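You operate a simulated robot arm through the tools that you are given. There is no shell and no other tool. Be economical: measure what you need, move in short steps, check, and stop when the job is done.

The job below is to be done with a simulated robot arm. You get a single attempt, and the scene is never put back.

## Task
Put things in order on the top of the steel table with one drawer. At the end: the small teal valve block stands where the small orange valve block stood; the small purple valve block stands where the cream card that reads air off stood; the small orange valve block stands where the cream bay card (marked "NEXT") stood; the cream card that reads air off stands on top of the green dust pan; the cream bay card from the top of the steel table with one drawer stands where the small purple valve block stood; whatever was shut is shut again. Leave all else as you found it, and nothing knocked over.
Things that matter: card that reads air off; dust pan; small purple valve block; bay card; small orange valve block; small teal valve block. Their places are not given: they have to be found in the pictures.

The check looks at the end state, three seconds after you hand in, the way a careful person would. Anything else that was tipped, shoved, dropped, spilled or broken makes it a failure.

## Robot
A 7-joint arm with a two-finger parallel gripper, fixed in place. Base frame: the origin is at the foot of the arm, x ahead of it, y to its left, z up; the work surface is at about z = 0. Units: mm, rad, N and s.
With the tool pointing down near the work surface it reaches from about 240 to 620 mm from the base axis. Its first joint turns from -1.152 to 1.152 rad. Payload 2.6 kg.
The TCP is the grasp point between the finger pads, 30 mm short of the fingertips. In the tool frame z runs along the fingers and y along their closing line. Largest opening 94 mm; finger width 28, thickness 10; the body of the gripper, 50 by 96 mm, starts 55 mm behind the TCP.
Orientation is told as [roll, pitch, yaw] about the base's x, y, z axes, in that order, counted from this pose: with the fingers straight down and closing along the base's y, the tool's x points along the base's -x, its y along +y and its z along -z.

## Interface
- The arm moves only by the tool servo_tool. Its argument "moves" is a list that holds one entry, the list of rows, each a list of 6 numbers: the shift along the base's x, y, z in units of 150 mm (1.0 is 150 mm), then the turn, a rotation vector about the base's x, y, z in units of 60 degrees (1.0 is 60 degrees). In form: [[[dx, dy, dz, rx, ry, rz], ...]]. A call has 1 to 12 rows; each row is the pose to reach, as a shift and turn from the pose commanded when the call began. "claw" is the closure, from 0 (fully open) to 1 (shut), set as the call begins (left out, the last holds). A call with a number of a shift or a turn outside -1 to 1 is refused whole. Rows are played at 5 a second. More than 50 mm and 0.15 rad between two rows, or a gripper value outside its range, and nothing of the call is played. A pose out of reach is approached as far as the arm can. The call stops where the force on the tool passes 40 N (or 10 N more than at its start, if that is more) or the arm is blocked; 0.2 s more then pass. The fingers move at their own pace (about 72 mm/s each) and stop on an object; they squeeze with about 23 N. The grip force told is the motor's: it shows also when the fingers shut on nothing. Time passes only in rows, and 0.2 s behind the last, so rows that repeat a pose let the fingers close. The reply holds the time, the measured pose of the TCP, the force on the tool along the base axes, the opening and the grip force, in the units named above and with some noise.
- Cameras (640 x 400 px; columns grow to the right, rows downward): "scene" is fixed at [50.7, 449.9, 560.7]; the picture's right is [-0.57, -0.82, 0.00], its down [-0.50, 0.34, -0.80] and it looks along [0.65, -0.45, -0.60] (base axes); focal length 279 px, centre (320, 200). "wrist" rides on the gripper at [76, 14, -103] in the tool frame; the picture's right is [-0.18, 0.98, 0.00], its down [-0.75, -0.14, -0.64] and it looks along [-0.63, -0.12, 0.77] (tool axes); focal length 243 px, centre (320, 200).
- grab_frame(camera): a new picture of that camera. The clock stands still meanwhile.
- pixel_to_xyz(camera, pixels): for up to 12 pixels [column, row] of the newest picture of that camera ("zoom" is the newest enlarged one), the place [x, y, z] in the base frame of the surface seen there, good to about 2 mm. The clock stands still meanwhile.
- close_up(camera, box): a new picture of the part [left, top, right, bottom] of that camera's present view, enlarged. The clock stands still meanwhile.
- close_job(): hands the job in; it is judged then, once.

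Work in short steps. Measure before you move; look again where a grasp or a placing could have gone wrong, and mend it. You have 80 turns and 34 pictures in all, those below and enlarged ones among them. Open the gripper and draw the arm clear of the work before you hand the job in, unless the task says otherwise; then end with one line.

The tools are called after "Request:" as a command line: name --argument value ..., lists and objects as JSON in quotes. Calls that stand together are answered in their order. servo_tool: Moves the arm, as the interface text tells. Its arguments: {"type":"object","properties":{"moves":{"type":"array"},"claw":{"type":"number"}},"required":["moves"]} The other tools are called the same way: grab_frame (camera) takes a picture; pixel_to_xyz (camera, pixels) gives the place of the surface under pixels of a picture; close_up (camera, box) takes an enlarged picture of a part of a camera's view; close_job () hands the job in.

At the start:

```text
t: 0.0
tool_pos: [421.8, -156.5, 268.0]
ee_rot: [-0.001, 0.0, -0.001]
contact_force: [0.3, 0.8, 0.5]
width: 94.1
finger_force: 0.0
```

scene: 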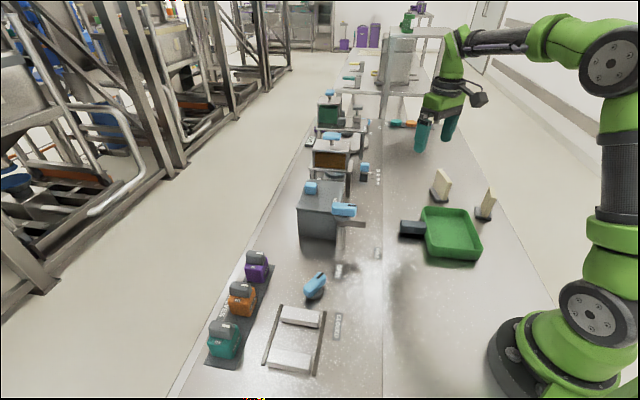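
wrist: 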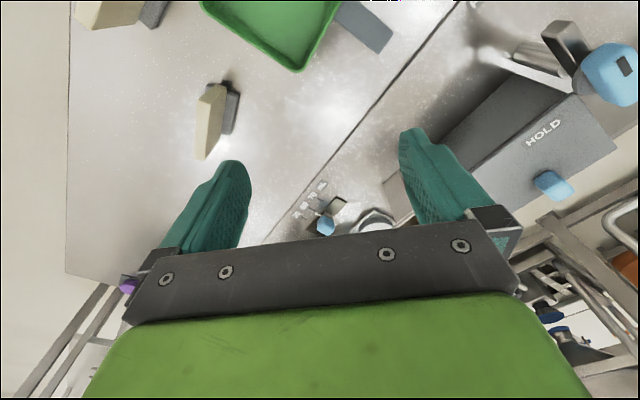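

The scene shows three valve blocks at left (teal 224,338; orange 242,298; purple 257,265), two cards (441,185; 486,203) and the green pan (450,235). I enlarge both areas to identify the parts.

Request:
close_up --camera "scene" --box '[190, 240, 350, 380]'

Request:
close_up --camera "scene" --box '[380, 150, 520, 270]'

Request:
pixel_to_xyz --camera "scene" --pixels '[[222, 325], [224, 345], [240, 287], [242, 303], [256, 256], [257, 271], [441, 185], [486, 203], [450, 235], [410, 228], [330, 200], [345, 210]]'

```text
2.86 times, centred on (270, 310) of scene
```

zoom: 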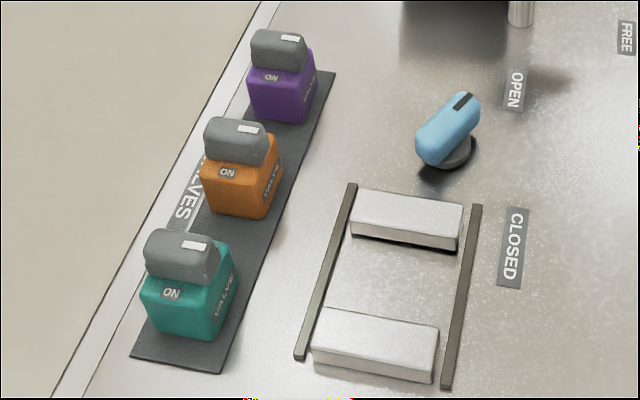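

```text
3.33 times, centred on (450, 210) of scene
```

zoom: 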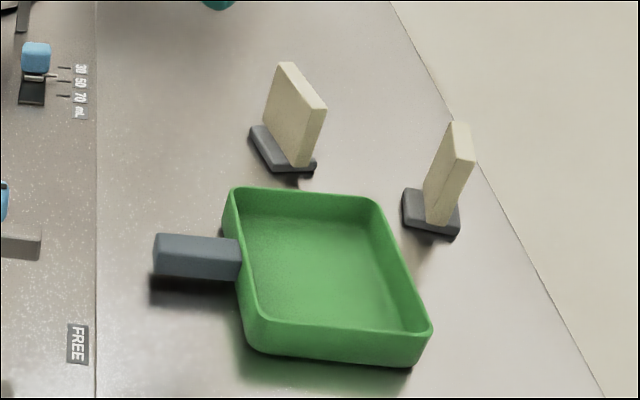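

```text
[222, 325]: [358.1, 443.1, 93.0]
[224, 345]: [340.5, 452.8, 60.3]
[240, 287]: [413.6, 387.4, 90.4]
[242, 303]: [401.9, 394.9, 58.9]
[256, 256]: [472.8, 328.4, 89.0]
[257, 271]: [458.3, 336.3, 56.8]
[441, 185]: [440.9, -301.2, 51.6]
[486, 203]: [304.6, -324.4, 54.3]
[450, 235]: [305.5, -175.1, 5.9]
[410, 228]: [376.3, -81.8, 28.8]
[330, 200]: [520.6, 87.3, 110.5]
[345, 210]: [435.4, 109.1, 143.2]
```

I have the blocks; the cards' printed faces are unseen, so I enlarge the far area and the wrist view.

Request:
close_up --camera "scene" --box '[280, 60, 480, 250]'

Request:
close_up --camera "wrist" --box '[60, 0, 380, 200]'

```text
2.11 times, centred on (380, 155) of scene
```

zoom: 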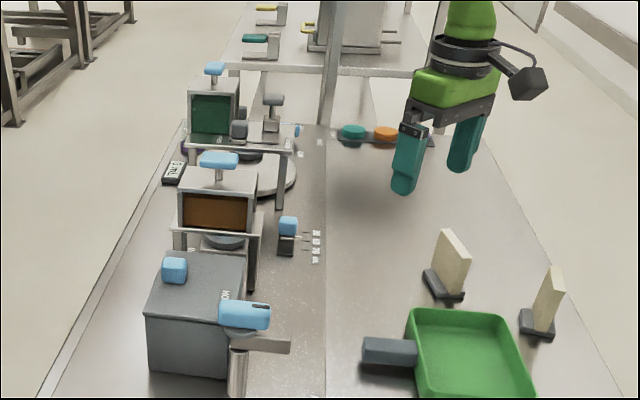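

```text
2.00 times, centred on (220, 100) of wrist
```

zoom: 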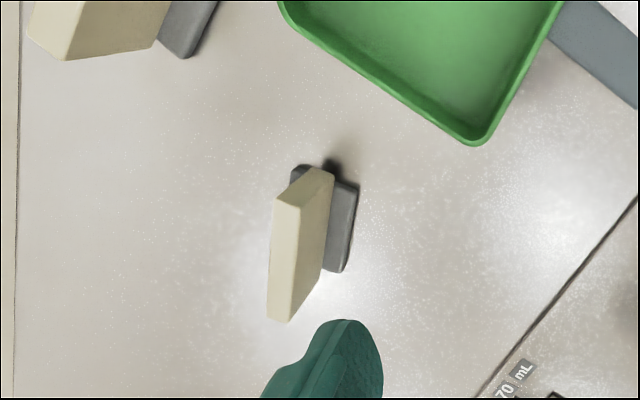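

Both cards show blank faces; I measure the cards' outlines and prepare a side view. Points: card 1 in scene near (432–452,169–200), card 2 near (476–496,187–220).

Request:
pixel_to_xyz --camera "scene" --pixels '[[439, 170], [451, 183], [447, 198], [434, 184], [442, 198], [431, 192], [491, 188], [496, 198], [489, 216], [483, 213], [477, 209], [484, 219]]'

Request:
pixel_to_xyz --camera "wrist" --pixels '[[199, 105], [197, 155], [203, 159], [215, 88], [225, 86], [222, 115], [232, 135], [238, 95], [210, 102], [205, 130], [215, 115], [222, 134]]'

```text
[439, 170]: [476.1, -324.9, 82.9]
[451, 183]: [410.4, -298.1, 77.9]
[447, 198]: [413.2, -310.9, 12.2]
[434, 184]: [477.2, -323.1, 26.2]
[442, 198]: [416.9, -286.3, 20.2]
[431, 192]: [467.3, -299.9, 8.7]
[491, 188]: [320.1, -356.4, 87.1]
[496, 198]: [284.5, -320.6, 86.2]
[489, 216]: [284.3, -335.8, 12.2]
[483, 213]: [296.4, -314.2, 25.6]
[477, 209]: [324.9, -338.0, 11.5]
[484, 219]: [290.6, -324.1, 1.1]
```

```text
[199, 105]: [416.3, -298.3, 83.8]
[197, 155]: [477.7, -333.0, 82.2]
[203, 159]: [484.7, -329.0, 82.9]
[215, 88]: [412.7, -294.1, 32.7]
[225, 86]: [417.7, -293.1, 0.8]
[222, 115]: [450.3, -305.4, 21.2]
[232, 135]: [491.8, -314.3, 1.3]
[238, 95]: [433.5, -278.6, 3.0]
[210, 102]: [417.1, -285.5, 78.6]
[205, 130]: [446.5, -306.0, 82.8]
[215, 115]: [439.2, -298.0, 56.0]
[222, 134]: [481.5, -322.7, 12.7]
```

Card 1 runs about −30° and card 2 about −45°; their hidden faces point to −x−y. I swing the wrist camera round (yaw +60°) to look at those faces from the −y side.

Request:
servo_tool --moves '[[[-0.035, -0.125, 0, 0, 0, 0.125], [-0.07, -0.25, 0, 0, 0, 0.25], [-0.105, -0.375, 0, 0, 0, 0.375], [-0.14, -0.5, 0, 0, 0, 0.5], [-0.175, -0.625, 0, 0, 0, 0.625], [-0.21, -0.75, 0, 0, 0, 0.75], [-0.245, -0.875, 0, 0, 0, 0.875], [-0.28, -1, 0, 0, 0, 1]]]' --claw 0

Request:
servo_tool --moves '[[[0, -0.25, -0.2, 0, 0, 0], [0, -0.5, -0.4, 0, 0, 0], [0, -0.5, -0.6, 0, 0, 0]]]'

Request:
grab_frame --camera "wrist"

```text
t: 1.8
tool_pos: [380.0, -307.3, 268.0]
ee_rot: [-0.002, 0.0, 1.05]
contact_force: [0.2, 0.3, -0.9]
width: 93.8
finger_force: 0.0
```

```text
t: 2.6
tool_pos: [381.0, -381.3, 178.4]
ee_rot: [0.002, 0.001, 1.048]
contact_force: [0.6, 0.4, -1.1]
width: 94.1
finger_force: 0.1
```

```text
27 pictures are left
```

wrist: 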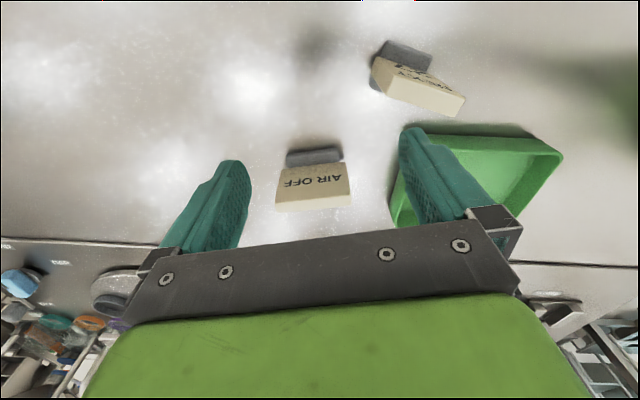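

The card at (315,190) reads "AIR OFF"; the one at (415,85) should be "NEXT". I verify and locate them.

Request:
close_up --camera "wrist" --box '[270, 20, 480, 220]'

Request:
pixel_to_xyz --camera "wrist" --pixels '[[276, 209], [350, 203], [280, 170], [342, 166], [288, 164], [340, 158], [381, 90], [450, 116], [376, 66], [440, 83], [387, 43], [430, 60]]'

```text
2.00 times, centred on (375, 120) of wrist
```

zoom: 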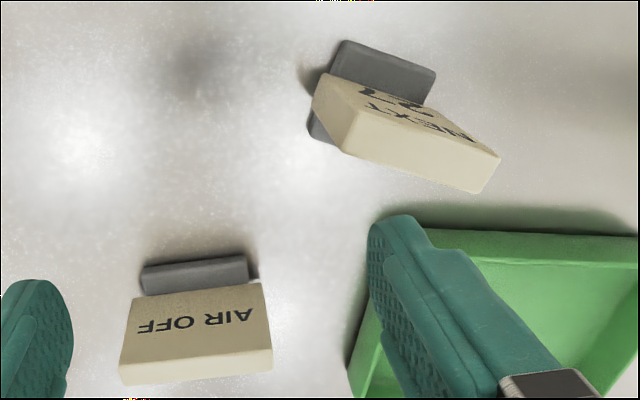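

```text
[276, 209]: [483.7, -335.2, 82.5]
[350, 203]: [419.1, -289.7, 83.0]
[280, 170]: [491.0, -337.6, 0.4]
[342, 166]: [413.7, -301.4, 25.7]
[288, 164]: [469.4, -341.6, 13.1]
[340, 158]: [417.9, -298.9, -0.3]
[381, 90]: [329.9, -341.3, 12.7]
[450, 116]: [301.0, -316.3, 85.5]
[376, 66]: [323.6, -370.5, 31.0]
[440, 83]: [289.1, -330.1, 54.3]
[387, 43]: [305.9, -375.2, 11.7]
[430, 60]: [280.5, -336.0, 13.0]
```

AIR OFF is at about (448,−312), NEXT at about (304,−342). I sample face and top points for exact centre and yaw of both.

Request:
pixel_to_xyz --camera "wrist" --pixels '[[285, 185], [315, 182], [341, 178], [282, 205.5], [314, 202.5], [345, 199.5], [392, 86], [425, 96], [457, 106], [395, 70], [420, 78], [450, 92]]'

Request:
pixel_to_xyz --camera "scene" --pixels '[[436, 183], [440, 188], [443, 192], [438, 175], [445, 182], [450, 190], [483, 210], [487, 195], [485, 202], [493, 205], [491, 210], [478, 212]]'

```text
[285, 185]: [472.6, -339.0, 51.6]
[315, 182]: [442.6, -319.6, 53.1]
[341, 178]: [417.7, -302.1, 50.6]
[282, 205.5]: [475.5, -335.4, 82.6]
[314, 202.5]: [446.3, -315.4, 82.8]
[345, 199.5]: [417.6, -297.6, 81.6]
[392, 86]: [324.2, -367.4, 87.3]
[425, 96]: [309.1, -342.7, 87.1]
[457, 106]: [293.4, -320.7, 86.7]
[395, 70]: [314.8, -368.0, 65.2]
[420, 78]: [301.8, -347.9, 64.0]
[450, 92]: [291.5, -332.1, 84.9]
```

```text
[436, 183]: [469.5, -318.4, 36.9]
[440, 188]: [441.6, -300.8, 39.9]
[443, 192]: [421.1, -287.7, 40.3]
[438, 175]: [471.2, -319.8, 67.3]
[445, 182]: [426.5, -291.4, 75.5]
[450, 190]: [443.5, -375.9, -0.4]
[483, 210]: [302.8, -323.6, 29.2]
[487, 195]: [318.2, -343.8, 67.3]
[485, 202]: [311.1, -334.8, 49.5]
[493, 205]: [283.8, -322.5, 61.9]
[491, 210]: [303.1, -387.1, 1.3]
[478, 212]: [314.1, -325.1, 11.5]
```

AIR OFF: centre ≈(448,−314), yaw −33°, top z 83. NEXT: centre ≈(308,−343), yaw −57°. I measure the pan rim and floor in the scene view and meanwhile lift and turn the tool back toward −33°.

Request:
pixel_to_xyz --camera "scene" --pixels '[[424, 208], [465, 210], [482.5, 248], [429, 251], [433, 220], [464, 222], [473, 245], [436, 244], [450, 231], [440, 228], [418, 231], [402, 227]]'

Request:
servo_tool --moves '[[[0, 0, 0.1, 0, 0, -0.125], [0, 0, 0.1, 0, 0, -0.25], [0, 0, 0.1, 0, 0, -0.375], [0, 0, 0.1, 0, 0, -0.5], [0, 0, 0.1, 0, 0, -0.625], [0, 0, 0.1, 0, 0, -0.75], [0, 0, 0.1, 0, 0, -0.875], [0, 0, 0.1, 0, 0, -1]]]'

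```text
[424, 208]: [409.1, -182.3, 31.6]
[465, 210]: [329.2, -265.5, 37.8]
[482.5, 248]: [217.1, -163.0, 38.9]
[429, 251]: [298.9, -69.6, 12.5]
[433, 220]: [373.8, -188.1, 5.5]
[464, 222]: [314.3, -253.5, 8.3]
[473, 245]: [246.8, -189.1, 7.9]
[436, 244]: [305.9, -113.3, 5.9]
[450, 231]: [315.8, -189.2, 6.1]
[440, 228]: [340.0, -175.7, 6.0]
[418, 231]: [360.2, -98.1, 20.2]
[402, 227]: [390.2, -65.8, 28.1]
```

```text
t: 4.4
tool_pos: [380.2, -381.6, 192.5]
ee_rot: [-0.001, 0.001, -0.002]
contact_force: [0.2, -0.3, -0.5]
width: 94.1
finger_force: 0.0
```

Tool is back at yaw 0 above (380,−382). Pan floor centre ≈(313,−175), floor z 6, rim z 38. Now I go above AIR OFF at yaw −33° with the fingers open, then down astride it.

Request:
servo_tool --moves '[[[0.114, 0.112, 0, 0, 0, -0.1375], [0.228, 0.224, 0, 0, 0, -0.275], [0.343, 0.336, 0, 0, 0, -0.4125], [0.457, 0.448, 0, 0, 0, -0.55], [0.457, 0.448, -0.25, 0, 0, -0.55], [0.457, 0.448, -0.5, 0, 0, -0.55], [0.457, 0.448, -0.5, 0, 0, -0.55]]]'

Request:
grab_frame --camera "wrist"

```text
t: 6.0
tool_pos: [447.9, -314.7, 117.8]
ee_rot: [-0.001, 0.0, -0.577]
contact_force: [-0.7, -0.1, 0.0]
width: 93.9
finger_force: 0.1
```

```text
25 pictures are left
```

wrist: 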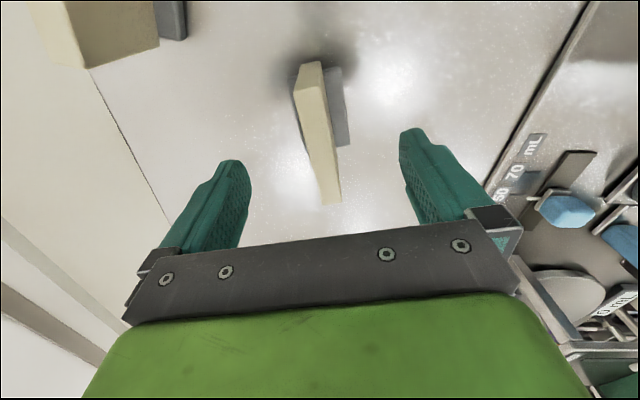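

The card (312,65)–(333,200) sits between the fingers (240 and 410). I check its exact axis here before gripping.

Request:
pixel_to_xyz --camera "wrist" --pixels '[[311, 68], [316, 100], [322, 135], [328, 175], [331, 198], [299, 72], [322, 66], [341, 201], [323, 203], [345, 130], [333, 70]]'

```text
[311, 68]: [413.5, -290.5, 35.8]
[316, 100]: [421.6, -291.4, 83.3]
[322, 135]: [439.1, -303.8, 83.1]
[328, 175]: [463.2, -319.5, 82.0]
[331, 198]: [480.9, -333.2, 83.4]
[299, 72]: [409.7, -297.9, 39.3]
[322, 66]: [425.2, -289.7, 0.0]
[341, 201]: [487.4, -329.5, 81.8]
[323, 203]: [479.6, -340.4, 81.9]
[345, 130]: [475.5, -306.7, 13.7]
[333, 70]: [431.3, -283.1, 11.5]
```

The measured axis agrees within 2 mm with centre (449,−313). I descend to z≈60 and close.

Request:
servo_tool --moves '[[[0.005, 0.007, -0.2, 0, 0, 0], [0.005, 0.007, -0.387, 0, 0, 0], [0.005, 0.007, -0.387, 0, 0, 0]]]'

Request:
servo_tool --moves '[[[0, 0, 0, 0, 0, 0], [0, 0, 0, 0, 0, 0], [0, 0, 0, 0, 0, 0], [0, 0, 0, 0, 0, 0], [0, 0, 0, 0, 0, 0]]]' --claw 1

Request:
servo_tool --moves '[[[0, 0, 0.1, 0, 0, 0], [0, 0, 0.3, 0, 0, 0], [0, 0, 0.5, 0, 0, 0], [0, 0, 0.5, 0, 0, 0]]]'

```text
t: 6.8
tool_pos: [450.0, -313.9, 61.3]
ee_rot: [0.0, 0.001, -0.576]
contact_force: [0.6, -0.4, 0.0]
width: 94.0
finger_force: 0.0
```

```text
t: 8.0
tool_pos: [448.7, -313.9, 60.3]
ee_rot: [0.0, -0.001, -0.575]
contact_force: [-0.2, 0.1, 0.1]
width: 20.2
finger_force: 23.2
```

```text
t: 9.0
tool_pos: [450.0, -312.0, 135.7]
ee_rot: [0.0, -0.001, -0.574]
contact_force: [-0.8, 0.0, -1.2]
width: 19.8
finger_force: 23.5
```

The card is held (width 20, lifted to z 136). I carry it above the pan centre (313,−175), turning to −43° to line up with the pan.

Request:
servo_tool --moves '[[[-0.18, 0.184, 0, 0, 0, -0.03], [-0.36, 0.368, 0, 0, 0, -0.06], [-0.545, 0.552, 0, 0, 0, -0.1], [-0.727, 0.737, 0, 0, 0, -0.13], [-0.907, 0.92, 0, 0, 0, -0.167], [-0.907, 0.92, 0, 0, 0, -0.167]]]'

Request:
grab_frame --camera "scene"

```text
t: 10.4
tool_pos: [315.8, -174.9, 135.4]
ee_rot: [0.001, -0.001, -0.752]
contact_force: [-0.4, 0.1, -0.8]
width: 19.9
finger_force: 22.9
```

```text
24 pictures are left
```

scene: 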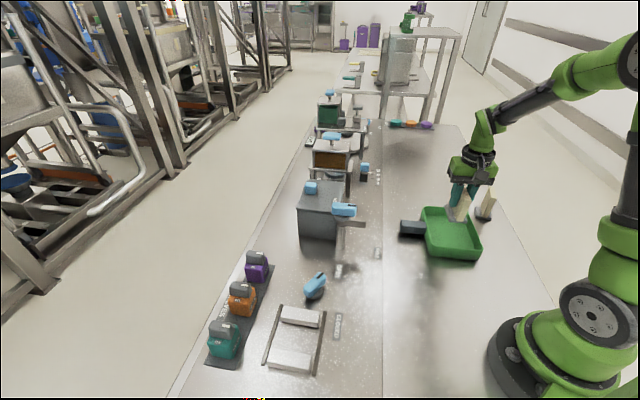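

The card hangs over the pan (460,205). I lower gently to just above the floor, stopping on contact.

Request:
servo_tool --moves '[[[0, 0, -0.2, 0, 0, 0], [0, 0, -0.38, 0, 0, 0], [0, 0, -0.42, 0, 0, 0], [0, 0, -0.44, 0, 0, 0], [0, 0, -0.45, 0, 0, 0], [0, 0, -0.455, 0, 0, 0], [0, 0, -0.455, 0, 0, 0]]]'

Request:
close_up --camera "scene" --box '[395, 150, 525, 270]'

```text
t: 12.0
tool_pos: [313.2, -175.4, 66.5]
ee_rot: [-0.001, -0.002, -0.751]
contact_force: [-1.1, -0.2, 5.1]
width: 20.0
finger_force: 23.3
```

```text
3.33 times, centred on (460, 210) of scene
```

zoom: 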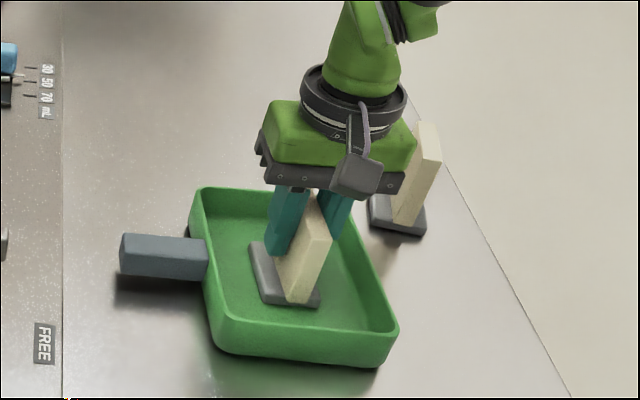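

Force 5 N up: the foot is on the pan floor. I open partly and rise straight up.

Request:
servo_tool --moves '[[[0, 0, 0, 0, 0, 0], [0, 0, 0, 0, 0, 0], [0, 0, 0, 0, 0, 0]]]' --claw 0.5

Request:
servo_tool --moves '[[[0, 0, 0.1, 0, 0, 0], [0, 0, 0.35, 0, 0, 0], [0, 0, 0.65, 0, 0, 0], [0, 0, 0.95, 0, 0, 0]]]'

Request:
close_up --camera "scene" --box '[395, 150, 525, 270]'

```text
t: 12.8
tool_pos: [313.8, -174.8, 66.4]
ee_rot: [0.001, 0.001, -0.75]
contact_force: [0.2, 0.2, -0.4]
width: 47.1
finger_force: 0.0
```

```text
t: 13.8
tool_pos: [314.1, -173.6, 207.0]
ee_rot: [0.0, -0.001, -0.75]
contact_force: [-0.1, 1.0, 0.0]
width: 47.0
finger_force: 0.0
```

```text
3.33 times, centred on (460, 210) of scene
```

zoom: 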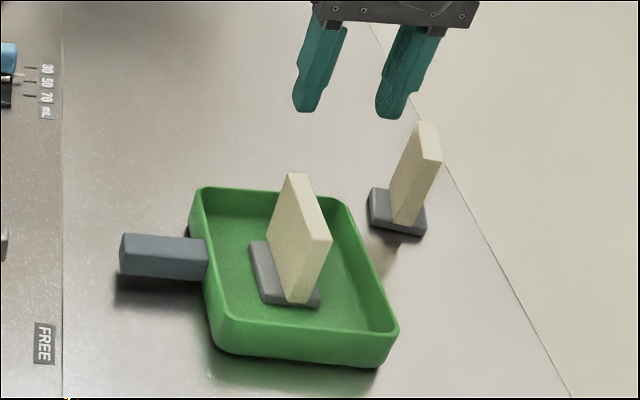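

AIR OFF stands upright inside the pan. Next I swing high over to the valve blocks for a wrist view, at z≈237 and clear of the tap near (435,109,143).

Request:
servo_tool --moves '[[[0.04, 0.25, 0.1, 0, 0, 0.125], [0.08, 0.5, 0.2, 0, 0, 0.25], [0.12, 0.75, 0.2, 0, 0, 0.375], [0.15, 1, 0.2, 0, 0, 0.5]]]' --claw 0

Request:
servo_tool --moves '[[[0, 0.25, 0, 0, 0, 0.125], [0, 0.5, 0, 0, 0, 0.25], [0, 0.75, 0, 0, 0, 0.375], [0, 1, 0, 0, 0, 0.5]]]'

Request:
servo_tool --moves '[[[-0.125, 0.225, 0, 0, 0, 0.125], [-0.25, 0.45, 0, 0, 0, 0.25], [-0.375, 0.675, 0, 0, 0, 0.375], [-0.5, 0.9, 0, 0, 0, 0.48], [-0.5, 0.9, 0, 0, 0, 0.48]]]'

Request:
grab_frame --camera "wrist"

```text
t: 14.8
tool_pos: [338.2, -27.2, 239.5]
ee_rot: [0.0, -0.001, -0.226]
contact_force: [0.0, 0.4, -0.1]
width: 93.9
finger_force: 0.0
```

```text
t: 15.8
tool_pos: [336.1, 124.6, 239.8]
ee_rot: [0.001, 0.001, 0.299]
contact_force: [-0.2, 1.0, -0.3]
width: 94.0
finger_force: 0.1
```

```text
t: 17.0
tool_pos: [260.4, 258.1, 238.3]
ee_rot: [0.001, 0.0, 0.801]
contact_force: [0.0, -0.3, 0.6]
width: 94.1
finger_force: 0.2
```

```text
21 pictures are left
```

wrist: 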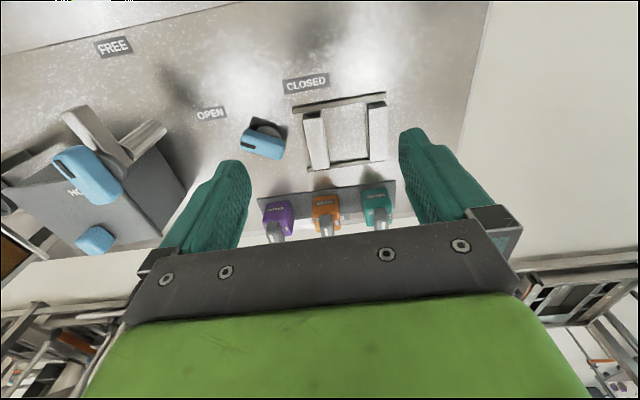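

All three blocks are in view at (278,215), (326,212), (375,207). I enlarge to see shapes and measure.

Request:
close_up --camera "wrist" --box '[240, 160, 416, 260]'

```text
3.64 times, centred on (328, 210) of wrist
```

zoom: 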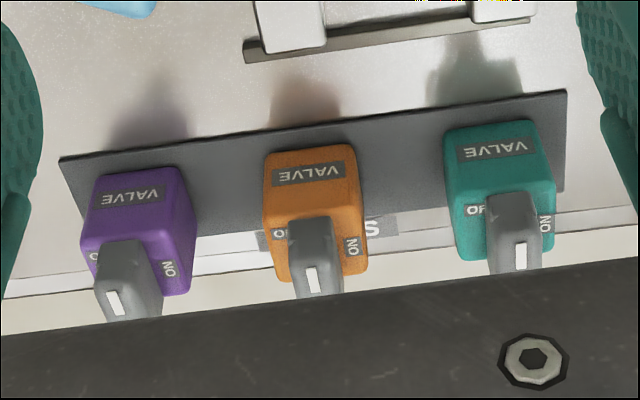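

I measure points on each block's front face, top and lever in this enlarged picture.

Request:
pixel_to_xyz --camera "zoom" --pixels '[[100, 188], [140, 188], [175, 178], [90, 225], [165, 215], [172, 285], [190, 230], [178, 172], [98, 180], [100, 290], [158, 310], [130, 250]]'

Request:
pixel_to_xyz --camera "zoom" --pixels '[[270, 162], [310, 160], [352, 157], [270, 200], [355, 195], [357, 265], [363, 215], [278, 270], [266, 240], [300, 230], [300, 290], [340, 285]]'

Request:
pixel_to_xyz --camera "zoom" --pixels '[[450, 138], [490, 136], [530, 128], [453, 180], [540, 168], [548, 250], [549, 190], [465, 255], [457, 225], [500, 205], [495, 265], [540, 262]]'

Request:
pixel_to_xyz --camera "zoom" --pixels '[[65, 162], [562, 95], [560, 190], [230, 230], [150, 160], [400, 130], [510, 215], [315, 240], [130, 270], [320, 280], [525, 255], [115, 300]]'

```text
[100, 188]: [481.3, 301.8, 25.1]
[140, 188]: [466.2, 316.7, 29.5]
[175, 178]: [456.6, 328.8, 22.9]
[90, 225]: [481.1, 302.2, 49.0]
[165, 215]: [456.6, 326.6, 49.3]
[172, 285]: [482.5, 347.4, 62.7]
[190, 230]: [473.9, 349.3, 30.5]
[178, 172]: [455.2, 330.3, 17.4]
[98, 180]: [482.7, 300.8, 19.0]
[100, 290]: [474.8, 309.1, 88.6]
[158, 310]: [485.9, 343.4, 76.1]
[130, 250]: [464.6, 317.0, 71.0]
```

```text
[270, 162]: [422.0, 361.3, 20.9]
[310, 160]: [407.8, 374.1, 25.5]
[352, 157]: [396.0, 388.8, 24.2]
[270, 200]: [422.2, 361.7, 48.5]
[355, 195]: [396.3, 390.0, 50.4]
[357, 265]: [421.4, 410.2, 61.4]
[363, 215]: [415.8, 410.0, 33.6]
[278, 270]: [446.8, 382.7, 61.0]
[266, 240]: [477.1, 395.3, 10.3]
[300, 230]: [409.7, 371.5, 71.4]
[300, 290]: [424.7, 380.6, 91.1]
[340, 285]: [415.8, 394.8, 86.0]
```

```text
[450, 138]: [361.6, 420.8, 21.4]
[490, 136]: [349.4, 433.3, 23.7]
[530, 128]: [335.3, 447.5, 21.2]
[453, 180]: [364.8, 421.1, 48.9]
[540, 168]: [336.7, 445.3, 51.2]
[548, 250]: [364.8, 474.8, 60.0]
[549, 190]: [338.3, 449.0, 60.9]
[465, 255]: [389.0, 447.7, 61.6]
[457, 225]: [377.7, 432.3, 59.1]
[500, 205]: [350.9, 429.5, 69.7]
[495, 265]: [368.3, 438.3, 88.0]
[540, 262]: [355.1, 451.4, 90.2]
```

```text
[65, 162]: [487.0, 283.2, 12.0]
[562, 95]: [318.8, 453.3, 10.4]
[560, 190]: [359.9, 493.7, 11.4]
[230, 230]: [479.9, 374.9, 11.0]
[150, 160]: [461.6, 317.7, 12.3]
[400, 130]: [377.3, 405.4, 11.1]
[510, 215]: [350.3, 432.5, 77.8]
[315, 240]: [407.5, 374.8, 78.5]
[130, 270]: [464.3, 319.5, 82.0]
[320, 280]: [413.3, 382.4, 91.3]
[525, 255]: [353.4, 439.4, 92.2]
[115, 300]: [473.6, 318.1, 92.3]
```

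The blocks stand on a plate with its top at z≈11; bodies are ≈42 mm with top at z≈62 and levers to z≈92. I check back edges and centres from the scene camera too.

Request:
close_up --camera "scene" --box '[196, 240, 286, 370]'

```text
3.08 times, centred on (241, 305) of scene
```

zoom: 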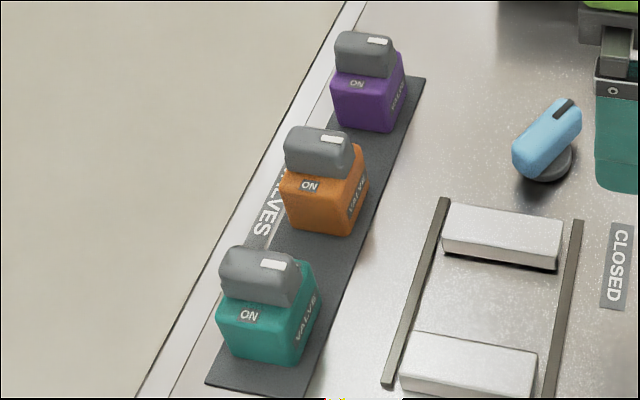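

I sample side-face corners of each block in this enlargement.

Request:
pixel_to_xyz --camera "zoom" --pixels '[[290, 222], [343, 232], [283, 180], [340, 190], [367, 185], [229, 343], [290, 360], [219, 295], [334, 118], [388, 130], [332, 84], [385, 95]]'

Request:
pixel_to_xyz --camera "zoom" --pixels '[[289, 155], [350, 172], [292, 130], [350, 143], [222, 272], [290, 304], [232, 250], [298, 262], [337, 62], [392, 76], [342, 34], [394, 44]]'

```text
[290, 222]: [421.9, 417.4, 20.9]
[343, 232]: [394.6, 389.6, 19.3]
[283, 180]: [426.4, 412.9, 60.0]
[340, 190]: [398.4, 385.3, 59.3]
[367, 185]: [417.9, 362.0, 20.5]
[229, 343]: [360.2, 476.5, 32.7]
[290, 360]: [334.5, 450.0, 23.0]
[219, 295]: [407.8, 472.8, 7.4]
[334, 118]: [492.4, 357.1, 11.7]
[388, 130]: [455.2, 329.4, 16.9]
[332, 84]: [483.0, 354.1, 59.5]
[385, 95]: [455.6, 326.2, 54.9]
```

```text
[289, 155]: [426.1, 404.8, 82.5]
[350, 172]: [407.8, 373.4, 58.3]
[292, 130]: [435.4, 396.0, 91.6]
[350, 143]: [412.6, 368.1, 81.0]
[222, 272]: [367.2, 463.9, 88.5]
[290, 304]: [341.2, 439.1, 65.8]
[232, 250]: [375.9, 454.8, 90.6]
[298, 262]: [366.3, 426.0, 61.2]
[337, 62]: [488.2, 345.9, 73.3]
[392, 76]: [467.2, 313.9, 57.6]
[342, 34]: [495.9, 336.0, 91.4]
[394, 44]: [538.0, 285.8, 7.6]
```

Purple centre ≈(483.5,329), orange ≈(424,388.5), teal ≈(363,449), all with yaw ≈44°. I move above purple with the fingers partly open and look before descending.

Request:
servo_tool --moves '[[[0.25, 0.077, 0, 0, 0, -0.01], [0.5, 0.155, 0, 0, 0, -0.02], [0.75, 0.23, 0, 0, 0, -0.03], [1, 0.31, 0, 0, 0, -0.038]]]' --claw 0.25

Request:
servo_tool --moves '[[[0.25, 0.08, 0, 0, 0, 0], [0.486, 0.152, 0, 0, 0, 0], [0.486, 0.152, -0.25, 0, 0, 0], [0.486, 0.152, -0.5, 0, 0, 0], [0.486, 0.152, -0.7, 0, 0, 0], [0.486, 0.152, -0.7, 0, 0, 0]]]'

Request:
grab_frame --camera "wrist"

Request:
close_up --camera "scene" --box '[196, 200, 316, 350]'

```text
t: 18.0
tool_pos: [410.5, 305.3, 238.5]
ee_rot: [0.0, 0.002, 0.759]
contact_force: [0.2, -0.2, 0.6]
width: 70.6
finger_force: 0.0
```

```text
t: 19.4
tool_pos: [485.9, 328.5, 133.5]
ee_rot: [0.0, 0.002, 0.76]
contact_force: [-0.6, -0.2, 0.4]
width: 70.8
finger_force: 0.0
out of reach, approached as far as the arm can: row 2
```

```text
18 pictures are left
```

wrist: 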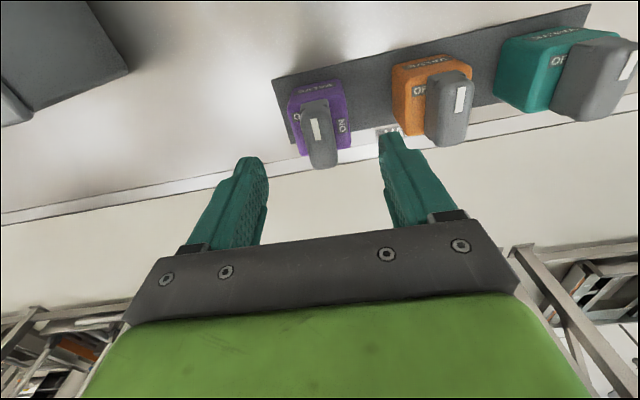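

```text
2.67 times, centred on (256, 275) of scene
```

zoom: 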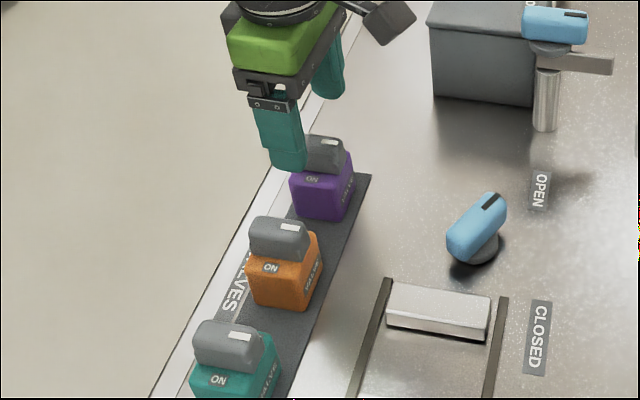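

Purple (318,115) sits between the fingers. I measure its corners here to verify the centre.

Request:
pixel_to_xyz --camera "wrist" --pixels '[[292, 97], [338, 82], [345, 110], [350, 142], [300, 150], [291, 120], [316, 105], [320, 160], [305, 110], [330, 105], [308, 162], [336, 158]]'

```text
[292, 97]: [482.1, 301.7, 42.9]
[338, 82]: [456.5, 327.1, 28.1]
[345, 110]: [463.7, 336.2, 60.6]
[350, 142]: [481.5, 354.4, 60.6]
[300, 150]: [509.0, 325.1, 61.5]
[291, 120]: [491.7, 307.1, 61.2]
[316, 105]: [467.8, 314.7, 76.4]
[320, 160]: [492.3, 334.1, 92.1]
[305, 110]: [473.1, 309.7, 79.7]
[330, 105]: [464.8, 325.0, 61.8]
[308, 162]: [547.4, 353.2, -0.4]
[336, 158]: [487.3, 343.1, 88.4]
```

Corners give centre (482.5,328), matching the TCP. I descend to z≈46 and close.

Request:
servo_tool --moves '[[[0, 0, -0.2, 0, 0, 0], [0, 0, -0.4, 0, 0, 0], [0, 0, -0.52, 0, 0, 0], [0, 0, -0.587, 0, 0, 0], [0, 0, -0.587, 0, 0, 0]]]'

Request:
servo_tool --moves '[[[0, 0, 0, 0, 0, 0], [0, 0, 0, 0, 0, 0], [0, 0, 0, 0, 0, 0], [0, 0, 0, 0, 0, 0]]]' --claw 1

Request:
servo_tool --moves '[[[0, 0, 0.1, 0, 0, 0], [0, 0, 0.35, 0, 0, 0], [0, 0, 0.6, 0, 0, 0], [-0.15, -0.1, 0.85, 0, 0, 0], [-0.4, -0.25, 0.95, 0, 0, 0], [-0.65, -0.4, 0.95, 0, 0, 0], [-0.65, -0.4, 0.95, 0, 0, 0]]]'

```text
t: 20.6
tool_pos: [484.2, 330.7, 45.3]
ee_rot: [0.0, 0.0, 0.759]
contact_force: [0.3, -1.0, 1.2]
width: 70.7
finger_force: 0.1
```

```text
t: 21.6
tool_pos: [483.0, 330.2, 45.3]
ee_rot: [-0.001, 0.002, 0.76]
contact_force: [0.5, -0.4, 0.1]
width: 48.3
finger_force: 23.2
```

```text
t: 23.2
tool_pos: [384.4, 270.4, 189.0]
ee_rot: [-0.001, 0.0, 0.759]
contact_force: [-0.5, -0.7, -2.7]
width: 48.1
finger_force: 23.3
```

Purple is held (width 48) and lifted. I carry it high past the tap to above the old AIR OFF place (449.5,−312.5).

Request:
servo_tool --moves '[[[-0.075, -0.25, 0.1, 0, 0, 0], [-0.15, -0.5, 0.25, 0, 0, 0], [-0.225, -0.75, 0.25, 0, 0, 0], [-0.3, -1, 0.25, 0, 0, 0]]]'

Request:
servo_tool --moves '[[[0, -0.25, 0, 0, 0, 0], [0, -0.5, 0, 0, 0, 0], [0, -0.75, 0, 0, 0, 0], [0, -1, 0, 0, 0, 0]]]'

Request:
servo_tool --moves '[[[0.075, -0.25, 0, 0, 0, 0.06], [0.15, -0.5, 0, 0, 0, 0.12], [0.225, -0.75, 0, 0, 0, 0.18], [0.3, -1, 0, 0, 0, 0.225]]]'

Request:
servo_tool --moves '[[[0.1, -0.22, 0, 0, 0, 0], [0.21, -0.44, 0, 0, 0, 0], [0.32, -0.66, 0, 0, 0, 0], [0.423, -0.877, 0, 0, 0, 0], [0.423, -0.877, -0.3, 0, 0, 0], [0.423, -0.877, -0.6, 0, 0, 0], [0.423, -0.877, -0.9, 0, 0, 0], [0.423, -0.877, -0.9, 0, 0, 0]]]'

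Request:
grab_frame --camera "scene"

```text
t: 24.2
tool_pos: [339.3, 120.4, 225.1]
ee_rot: [0.002, 0.0, 0.761]
contact_force: [-0.5, 0.5, -2.0]
width: 47.9
finger_force: 22.9
```

```text
t: 25.2
tool_pos: [339.2, -31.8, 224.1]
ee_rot: [0.0, 0.001, 0.761]
contact_force: [0.5, 0.3, -1.2]
width: 48.1
finger_force: 23.8
```

```text
t: 26.2
tool_pos: [386.6, -181.0, 226.1]
ee_rot: [-0.001, 0.0, 0.999]
contact_force: [-0.3, 0.2, -2.3]
width: 48.4
finger_force: 23.0
```

```text
t: 28.0
tool_pos: [449.3, -312.0, 88.5]
ee_rot: [0.0, 0.001, 0.995]
contact_force: [-1.0, 0.4, -1.7]
width: 48.3
finger_force: 23.2
```

```text
16 pictures are left
```

scene: 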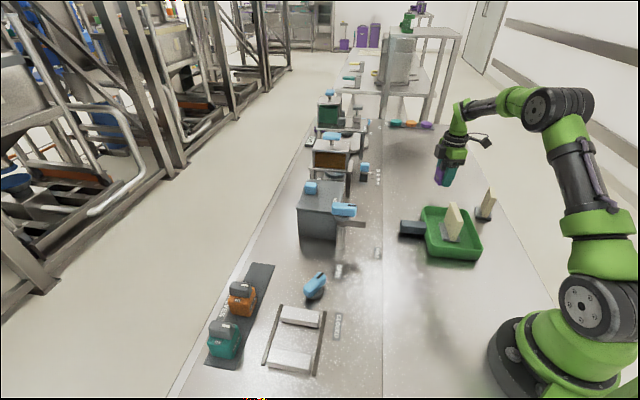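

Purple hangs above its target. I lower gently to the table (expected TCP z≈35).

Request:
servo_tool --moves '[[[0, 0, -0.2, 0, 0, 0], [0, 0, -0.32, 0, 0, 0], [0, 0, -0.345, 0, 0, 0], [0, 0, -0.36, 0, 0, 0], [0, 0, -0.37, 0, 0, 0], [0, 0, -0.37, 0, 0, 0]]]'

```text
t: 29.4
tool_pos: [449.7, -312.9, 34.4]
ee_rot: [0.001, -0.001, 0.995]
contact_force: [-0.2, 0.2, -2.8]
width: 48.3
finger_force: 22.8
```

No contact yet (−2.8 N is the block's weight). I lower a bit more in small steps.

Request:
servo_tool --moves '[[[0, 0, -0.007, 0, 0, 0], [0, 0, -0.014, 0, 0, 0], [0, 0, -0.014, 0, 0, 0]]]'

```text
t: 30.2
tool_pos: [450.8, -311.7, 35.2]
ee_rot: [-0.002, -0.001, 0.995]
contact_force: [-4.6, 2.5, 12.6]
width: 48.4
finger_force: 22.6
```

Contact (12.6 N). I release partly and rise.

Request:
servo_tool --moves '[[[0, 0, 0.003, 0, 0, 0], [0, 0, 0.003, 0, 0, 0], [0, 0, 0.003, 0, 0, 0]]]' --claw 0.2

Request:
servo_tool --moves '[[[0, 0, 0.1, 0, 0, 0], [0, 0, 0.35, 0, 0, 0], [0, 0, 0.65, 0, 0, 0], [0, 0, 0.95, 0, 0, 0]]]'

Request:
close_up --camera "scene" --box '[395, 130, 525, 270]'

```text
t: 31.0
tool_pos: [449.9, -312.0, 32.8]
ee_rot: [-0.001, 0.0, 0.994]
contact_force: [0.1, -0.4, -0.5]
width: 75.1
finger_force: 0.1
```

```text
t: 32.0
tool_pos: [451.1, -313.4, 177.2]
ee_rot: [0.0, 0.0, 0.994]
contact_force: [0.3, -0.3, 1.3]
width: 75.3
finger_force: 0.1
```

```text
2.86 times, centred on (460, 200) of scene
```

zoom: 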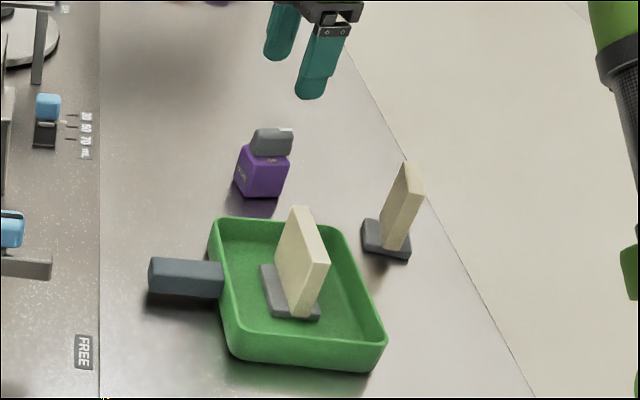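

Purple stands where AIR OFF was. Now I move above NEXT (308,−343), turning to yaw −57° in two calls.

Request:
servo_tool --moves '[[[-0.12, -0.025, 0, 0, 0, -0.125], [-0.24, -0.05, 0, 0, 0, -0.25], [-0.36, -0.075, 0, 0, 0, -0.375], [-0.47, -0.1, 0, 0, 0, -0.5], [-0.59, -0.13, 0, 0, 0, -0.625], [-0.71, -0.15, 0, 0, 0, -0.75], [-0.83, -0.18, 0, 0, 0, -0.875], [-0.943, -0.203, 0, 0, 0, -1]]]' --claw 0

Request:
servo_tool --moves '[[[0, 0, 0, 0, 0, -0.125], [0, 0, 0, 0, 0, -0.25], [0, 0, 0, 0, 0, -0.375], [0, 0, 0, 0, 0, -0.5], [0, 0, 0, 0, 0, -0.625], [0, 0, 0, 0, 0, -0.75], [0, 0, 0, 0, 0, -0.9], [0, 0, -0.2, 0, 0, -0.9], [0, 0, -0.38, 0, 0, -0.9], [0, 0, -0.38, 0, 0, -0.9]]]'

Request:
grab_frame --camera "wrist"

```text
t: 33.8
tool_pos: [308.2, -343.7, 175.1]
ee_rot: [-0.001, 0.0, -0.053]
contact_force: [0.3, -0.1, 0.5]
width: 94.0
finger_force: 0.2
```

```text
refused: row 7 steps farther than a row can; nothing moved
```

```text
14 pictures are left
```

wrist: 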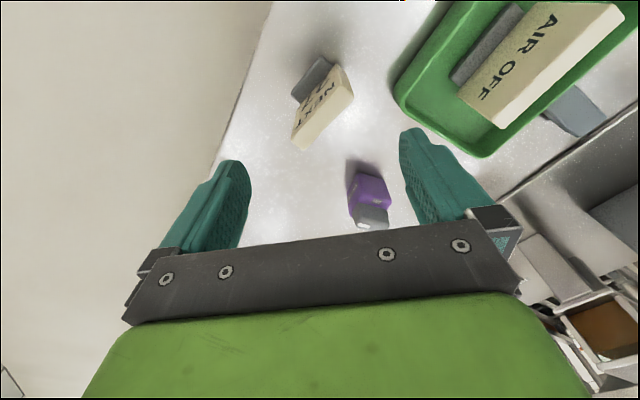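

Row 7 was too large; I repeat with smaller turn steps. NEXT is clearly readable at (328,95).

Request:
servo_tool --moves '[[[0, 0, 0, 0, 0, -0.125], [0, 0, 0, 0, 0, -0.25], [0, 0, 0, 0, 0, -0.375], [0, 0, 0, 0, 0, -0.5], [0, 0, 0, 0, 0, -0.625], [0, 0, 0, 0, 0, -0.75], [0, 0, 0, 0, 0, -0.83], [0, 0, 0, 0, 0, -0.9], [0, 0, -0.2, 0, 0, -0.9], [0, 0, -0.38, 0, 0, -0.9], [0, 0, -0.38, 0, 0, -0.9]]]'

Request:
grab_frame --camera "wrist"

```text
t: 36.2
tool_pos: [309.0, -343.3, 120.2]
ee_rot: [0.0, 0.0, -0.994]
contact_force: [0.3, 0.3, -0.3]
width: 94.0
finger_force: 0.1
```

```text
13 pictures are left
```

wrist: 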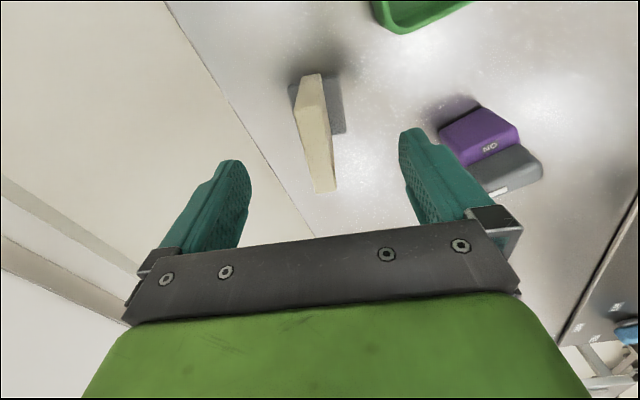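

The card (315,130) is between the fingers, purple is well outside. I check its ends and axis from here.

Request:
pixel_to_xyz --camera "wrist" --pixels '[[309, 105], [314, 130], [320, 160], [324, 186], [316, 190], [334, 188], [298, 82], [318, 78], [338, 90], [344, 130], [296, 90], [325, 80]]'

```text
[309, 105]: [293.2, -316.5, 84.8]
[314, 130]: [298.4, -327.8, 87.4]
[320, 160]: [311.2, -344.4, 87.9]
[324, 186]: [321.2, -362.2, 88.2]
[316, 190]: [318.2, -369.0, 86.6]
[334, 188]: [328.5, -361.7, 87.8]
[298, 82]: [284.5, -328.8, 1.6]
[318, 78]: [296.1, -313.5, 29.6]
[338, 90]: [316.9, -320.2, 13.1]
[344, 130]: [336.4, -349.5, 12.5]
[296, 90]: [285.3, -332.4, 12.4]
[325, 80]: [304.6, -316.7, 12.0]
```

Card centre (308,−342) matches the TCP within 1 mm. I descend to z≈62, grip and lift.

Request:
servo_tool --moves '[[[0, 0.005, -0.2, 0, 0, 0], [0, 0.005, -0.383, 0, 0, 0], [0, 0.005, -0.383, 0, 0, 0]]]'

Request:
servo_tool --moves '[[[0, 0, 0, 0, 0, 0], [0, 0, 0, 0, 0, 0], [0, 0, 0, 0, 0, 0], [0, 0, 0, 0, 0, 0], [0, 0, 0, 0, 0, 0]]]' --claw 1

Request:
servo_tool --moves '[[[0, 0, 0.1, 0, 0, 0], [0, 0, 0.35, 0, 0, 0], [0, 0, 0.65, 0, 0, 0], [0, 0, 0.95, 0, 0, 0], [0, 0, 0.95, 0, 0, 0]]]'

```text
t: 37.0
tool_pos: [307.8, -340.9, 62.9]
ee_rot: [0.001, -0.001, -0.995]
contact_force: [-0.3, 0.7, 0.4]
width: 93.8
finger_force: 0.2
```

```text
t: 38.2
tool_pos: [307.8, -341.0, 62.3]
ee_rot: [0.001, -0.001, -0.995]
contact_force: [-0.5, -0.1, -0.9]
width: 19.7
finger_force: 23.2
```

```text
t: 39.4
tool_pos: [310.1, -340.0, 205.5]
ee_rot: [0.0, 0.002, -0.994]
contact_force: [0.2, 0.5, -1.9]
width: 19.8
finger_force: 23.2
```

NEXT is held. I carry it at z≈242 round the near side of the tap toward the purple block's old place, ending at yaw −46.5°.

Request:
servo_tool --moves '[[[0.05, 0.2, 0.15, 0, 0, 0], [0.1, 0.45, 0.25, 0, 0, 0], [0.15, 0.72, 0.25, 0, 0, 0], [0.2, 1, 0.25, 0, 0, 0]]]'

Request:
servo_tool --moves '[[[0.025, 0.25, 0, 0, 0, 0], [0.05, 0.5, 0, 0, 0, 0], [0.075, 0.75, 0, 0, 0, 0], [0.1, 1, 0, 0, 0, 0]]]'

Request:
servo_tool --moves '[[[0, 0.25, 0, 0, 0, 0], [0, 0.5, 0, 0, 0, 0], [0, 0.75, 0, 0, 0, 0], [0, 1, 0, 0, 0, 0]]]'

Request:
servo_tool --moves '[[[0, 0.25, 0, 0, 0, 0.05], [0, 0.5, 0, 0, 0, 0.1], [0, 0.75, 0, 0, 0, 0.14], [0, 1, 0, 0, 0, 0.175]]]'

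Request:
servo_tool --moves '[[[0.21, 0.117, 0, 0, 0, 0], [0.43, 0.235, -0.15, 0, 0, 0], [0.65, 0.352, -0.35, 0, 0, 0], [0.863, 0.47, -0.48, 0, 0, 0], [0.863, 0.47, -0.6, 0, 0, 0], [0.863, 0.47, -0.6, 0, 0, 0]]]'

Request:
close_up --camera "scene" --box '[196, 180, 316, 370]'

```text
t: 40.4
tool_pos: [339.3, -192.5, 242.2]
ee_rot: [0.001, 0.001, -0.995]
contact_force: [0.0, 0.1, -0.9]
width: 20.0
finger_force: 22.8
```

```text
t: 41.4
tool_pos: [354.9, -42.8, 240.9]
ee_rot: [0.0, 0.001, -0.994]
contact_force: [-0.1, 0.3, -0.4]
width: 19.9
finger_force: 22.7
```

```text
t: 42.4
tool_pos: [354.5, 109.2, 241.0]
ee_rot: [0.0, 0.0, -0.995]
contact_force: [-0.5, 0.3, -1.5]
width: 19.9
finger_force: 23.2
```

```text
t: 43.4
tool_pos: [354.5, 259.2, 241.6]
ee_rot: [0.0, 0.001, -0.811]
contact_force: [0.8, -0.4, 0.1]
width: 19.7
finger_force: 22.9
```

```text
t: 44.8
tool_pos: [483.9, 327.3, 150.9]
ee_rot: [0.0, 0.0, -0.81]
contact_force: [0.1, 0.8, -0.9]
width: 19.9
finger_force: 23.2
```

```text
2.11 times, centred on (256, 275) of scene
```

zoom: 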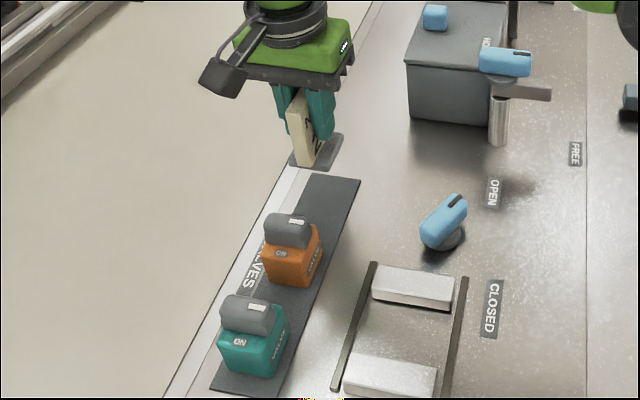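

Card is above the empty slot at (310,165). I lower to just above the plate (contact expected at TCP z≈73).

Request:
servo_tool --moves '[[[0, 0, -0.25, 0, 0, 0], [0, 0, -0.45, 0, 0, 0], [0, 0, -0.5, 0, 0, 0], [0, 0, -0.515, 0, 0, 0], [0, 0, -0.522, 0, 0, 0], [0, 0, -0.522, 0, 0, 0]]]'

```text
t: 46.2
tool_pos: [482.9, 328.8, 73.7]
ee_rot: [-0.001, 0.0, -0.809]
contact_force: [-1.0, -0.7, 1.5]
width: 19.7
finger_force: 22.6
```

Nearly touching (force 1.5 N). One more millimetre down in small steps.

Request:
servo_tool --moves '[[[0, 0, -0.004, 0, 0, 0], [0, 0, -0.008, 0, 0, 0], [0, 0, -0.008, 0, 0, 0]]]'

Request:
close_up --camera "scene" --box '[196, 200, 316, 350]'

```text
t: 47.0
tool_pos: [483.0, 328.8, 72.1]
ee_rot: [0.002, 0.0, -0.811]
contact_force: [-2.6, -1.3, 10.1]
width: 19.9
finger_force: 22.8
```

```text
2.67 times, centred on (256, 275) of scene
```

zoom: 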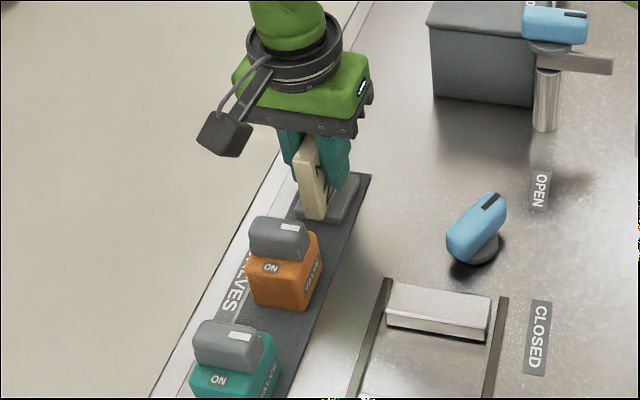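

Contact (10 N), card on the plate. I open halfway, rise, and turn toward the orange block.

Request:
servo_tool --moves '[[[0, 0, 0.002, 0, 0, 0], [0, 0, 0.002, 0, 0, 0], [0, 0, 0.002, 0, 0, 0]]]' --claw 0.5

Request:
servo_tool --moves '[[[0, 0, 0.1, 0, 0, 0], [0, 0, 0.35, 0, 0, 0], [-0.1, -0.1, 0.65, 0, 0, 0], [-0.2, -0.2, 0.85, 0, 0, 0], [-0.2, -0.2, 0.85, 0, 0, 0]]]'

Request:
servo_tool --moves '[[[-0.05, 0.07, 0, 0, 0, 0.125], [-0.1, 0.14, 0, 0, 0, 0.25], [-0.15, 0.21, 0, 0, 0, 0.375], [-0.2, 0.28, 0, 0, 0, 0.5], [-0.25, 0.35, 0, 0, 0, 0.625], [-0.3, 0.42, 0, 0, 0, 0.75], [-0.3, 0.42, 0, 0, 0, 0.875], [-0.3, 0.42, 0, 0, 0, 1]]]' --claw 0.25

Request:
servo_tool --moves '[[[0, 0, 0, 0, 0, 0.125], [0, 0, 0, 0, 0, 0.25], [0, 0, 0, 0, 0, 0.375], [0.05, 0.05, 0, 0, 0, 0.5], [0.11, 0.181, -0.1, 0, 0, 0.5], [0.11, 0.181, -0.3, 0, 0, 0.5], [0.11, 0.181, -0.43, 0, 0, 0.5], [0.11, 0.181, -0.43, 0, 0, 0.5]]]'

Request:
grab_frame --camera "wrist"

```text
t: 47.8
tool_pos: [482.6, 329.4, 72.8]
ee_rot: [0.0, 0.0, -0.811]
contact_force: [0.1, -0.3, -0.2]
width: 47.0
finger_force: 0.1
```

```text
t: 49.0
tool_pos: [452.8, 299.0, 200.2]
ee_rot: [0.0, 0.001, -0.811]
contact_force: [0.4, 0.6, 0.5]
width: 46.8
finger_force: 0.1
```

```text
t: 50.8
tool_pos: [407.3, 361.6, 200.9]
ee_rot: [-0.002, 0.0, 0.242]
contact_force: [0.4, 1.2, 0.9]
width: 70.6
finger_force: 0.1
```

```text
t: 52.6
tool_pos: [424.5, 388.9, 134.9]
ee_rot: [0.001, 0.001, 0.759]
contact_force: [-0.5, -0.6, 0.4]
width: 70.3
finger_force: 0.0
```

```text
10 pictures are left
```

wrist: 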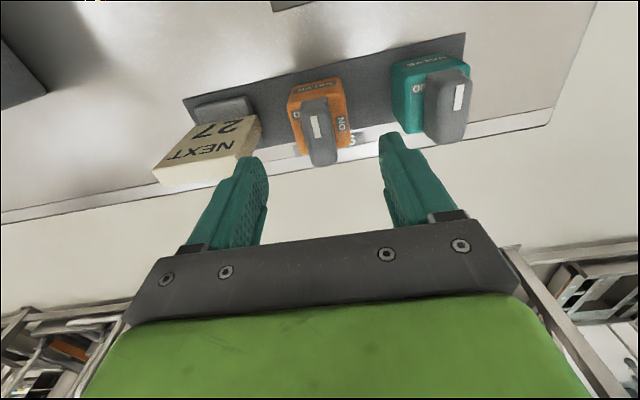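

NEXT stands upright with orange (318,115) between the fingers. I verify orange's corners and how near the card is.

Request:
pixel_to_xyz --camera "wrist" --pixels '[[291, 95], [337, 82], [345, 110], [349, 142], [300, 150], [330, 103], [316, 105], [322, 160], [255, 128], [256, 148], [240, 155], [250, 120]]'

```text
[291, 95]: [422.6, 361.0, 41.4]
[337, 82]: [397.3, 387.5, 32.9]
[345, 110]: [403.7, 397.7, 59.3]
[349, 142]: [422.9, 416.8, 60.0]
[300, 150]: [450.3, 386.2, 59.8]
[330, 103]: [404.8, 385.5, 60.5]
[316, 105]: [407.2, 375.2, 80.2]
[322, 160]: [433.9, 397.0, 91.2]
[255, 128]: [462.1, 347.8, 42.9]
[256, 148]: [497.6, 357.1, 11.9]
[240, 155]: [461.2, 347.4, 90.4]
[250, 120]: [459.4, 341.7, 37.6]
```

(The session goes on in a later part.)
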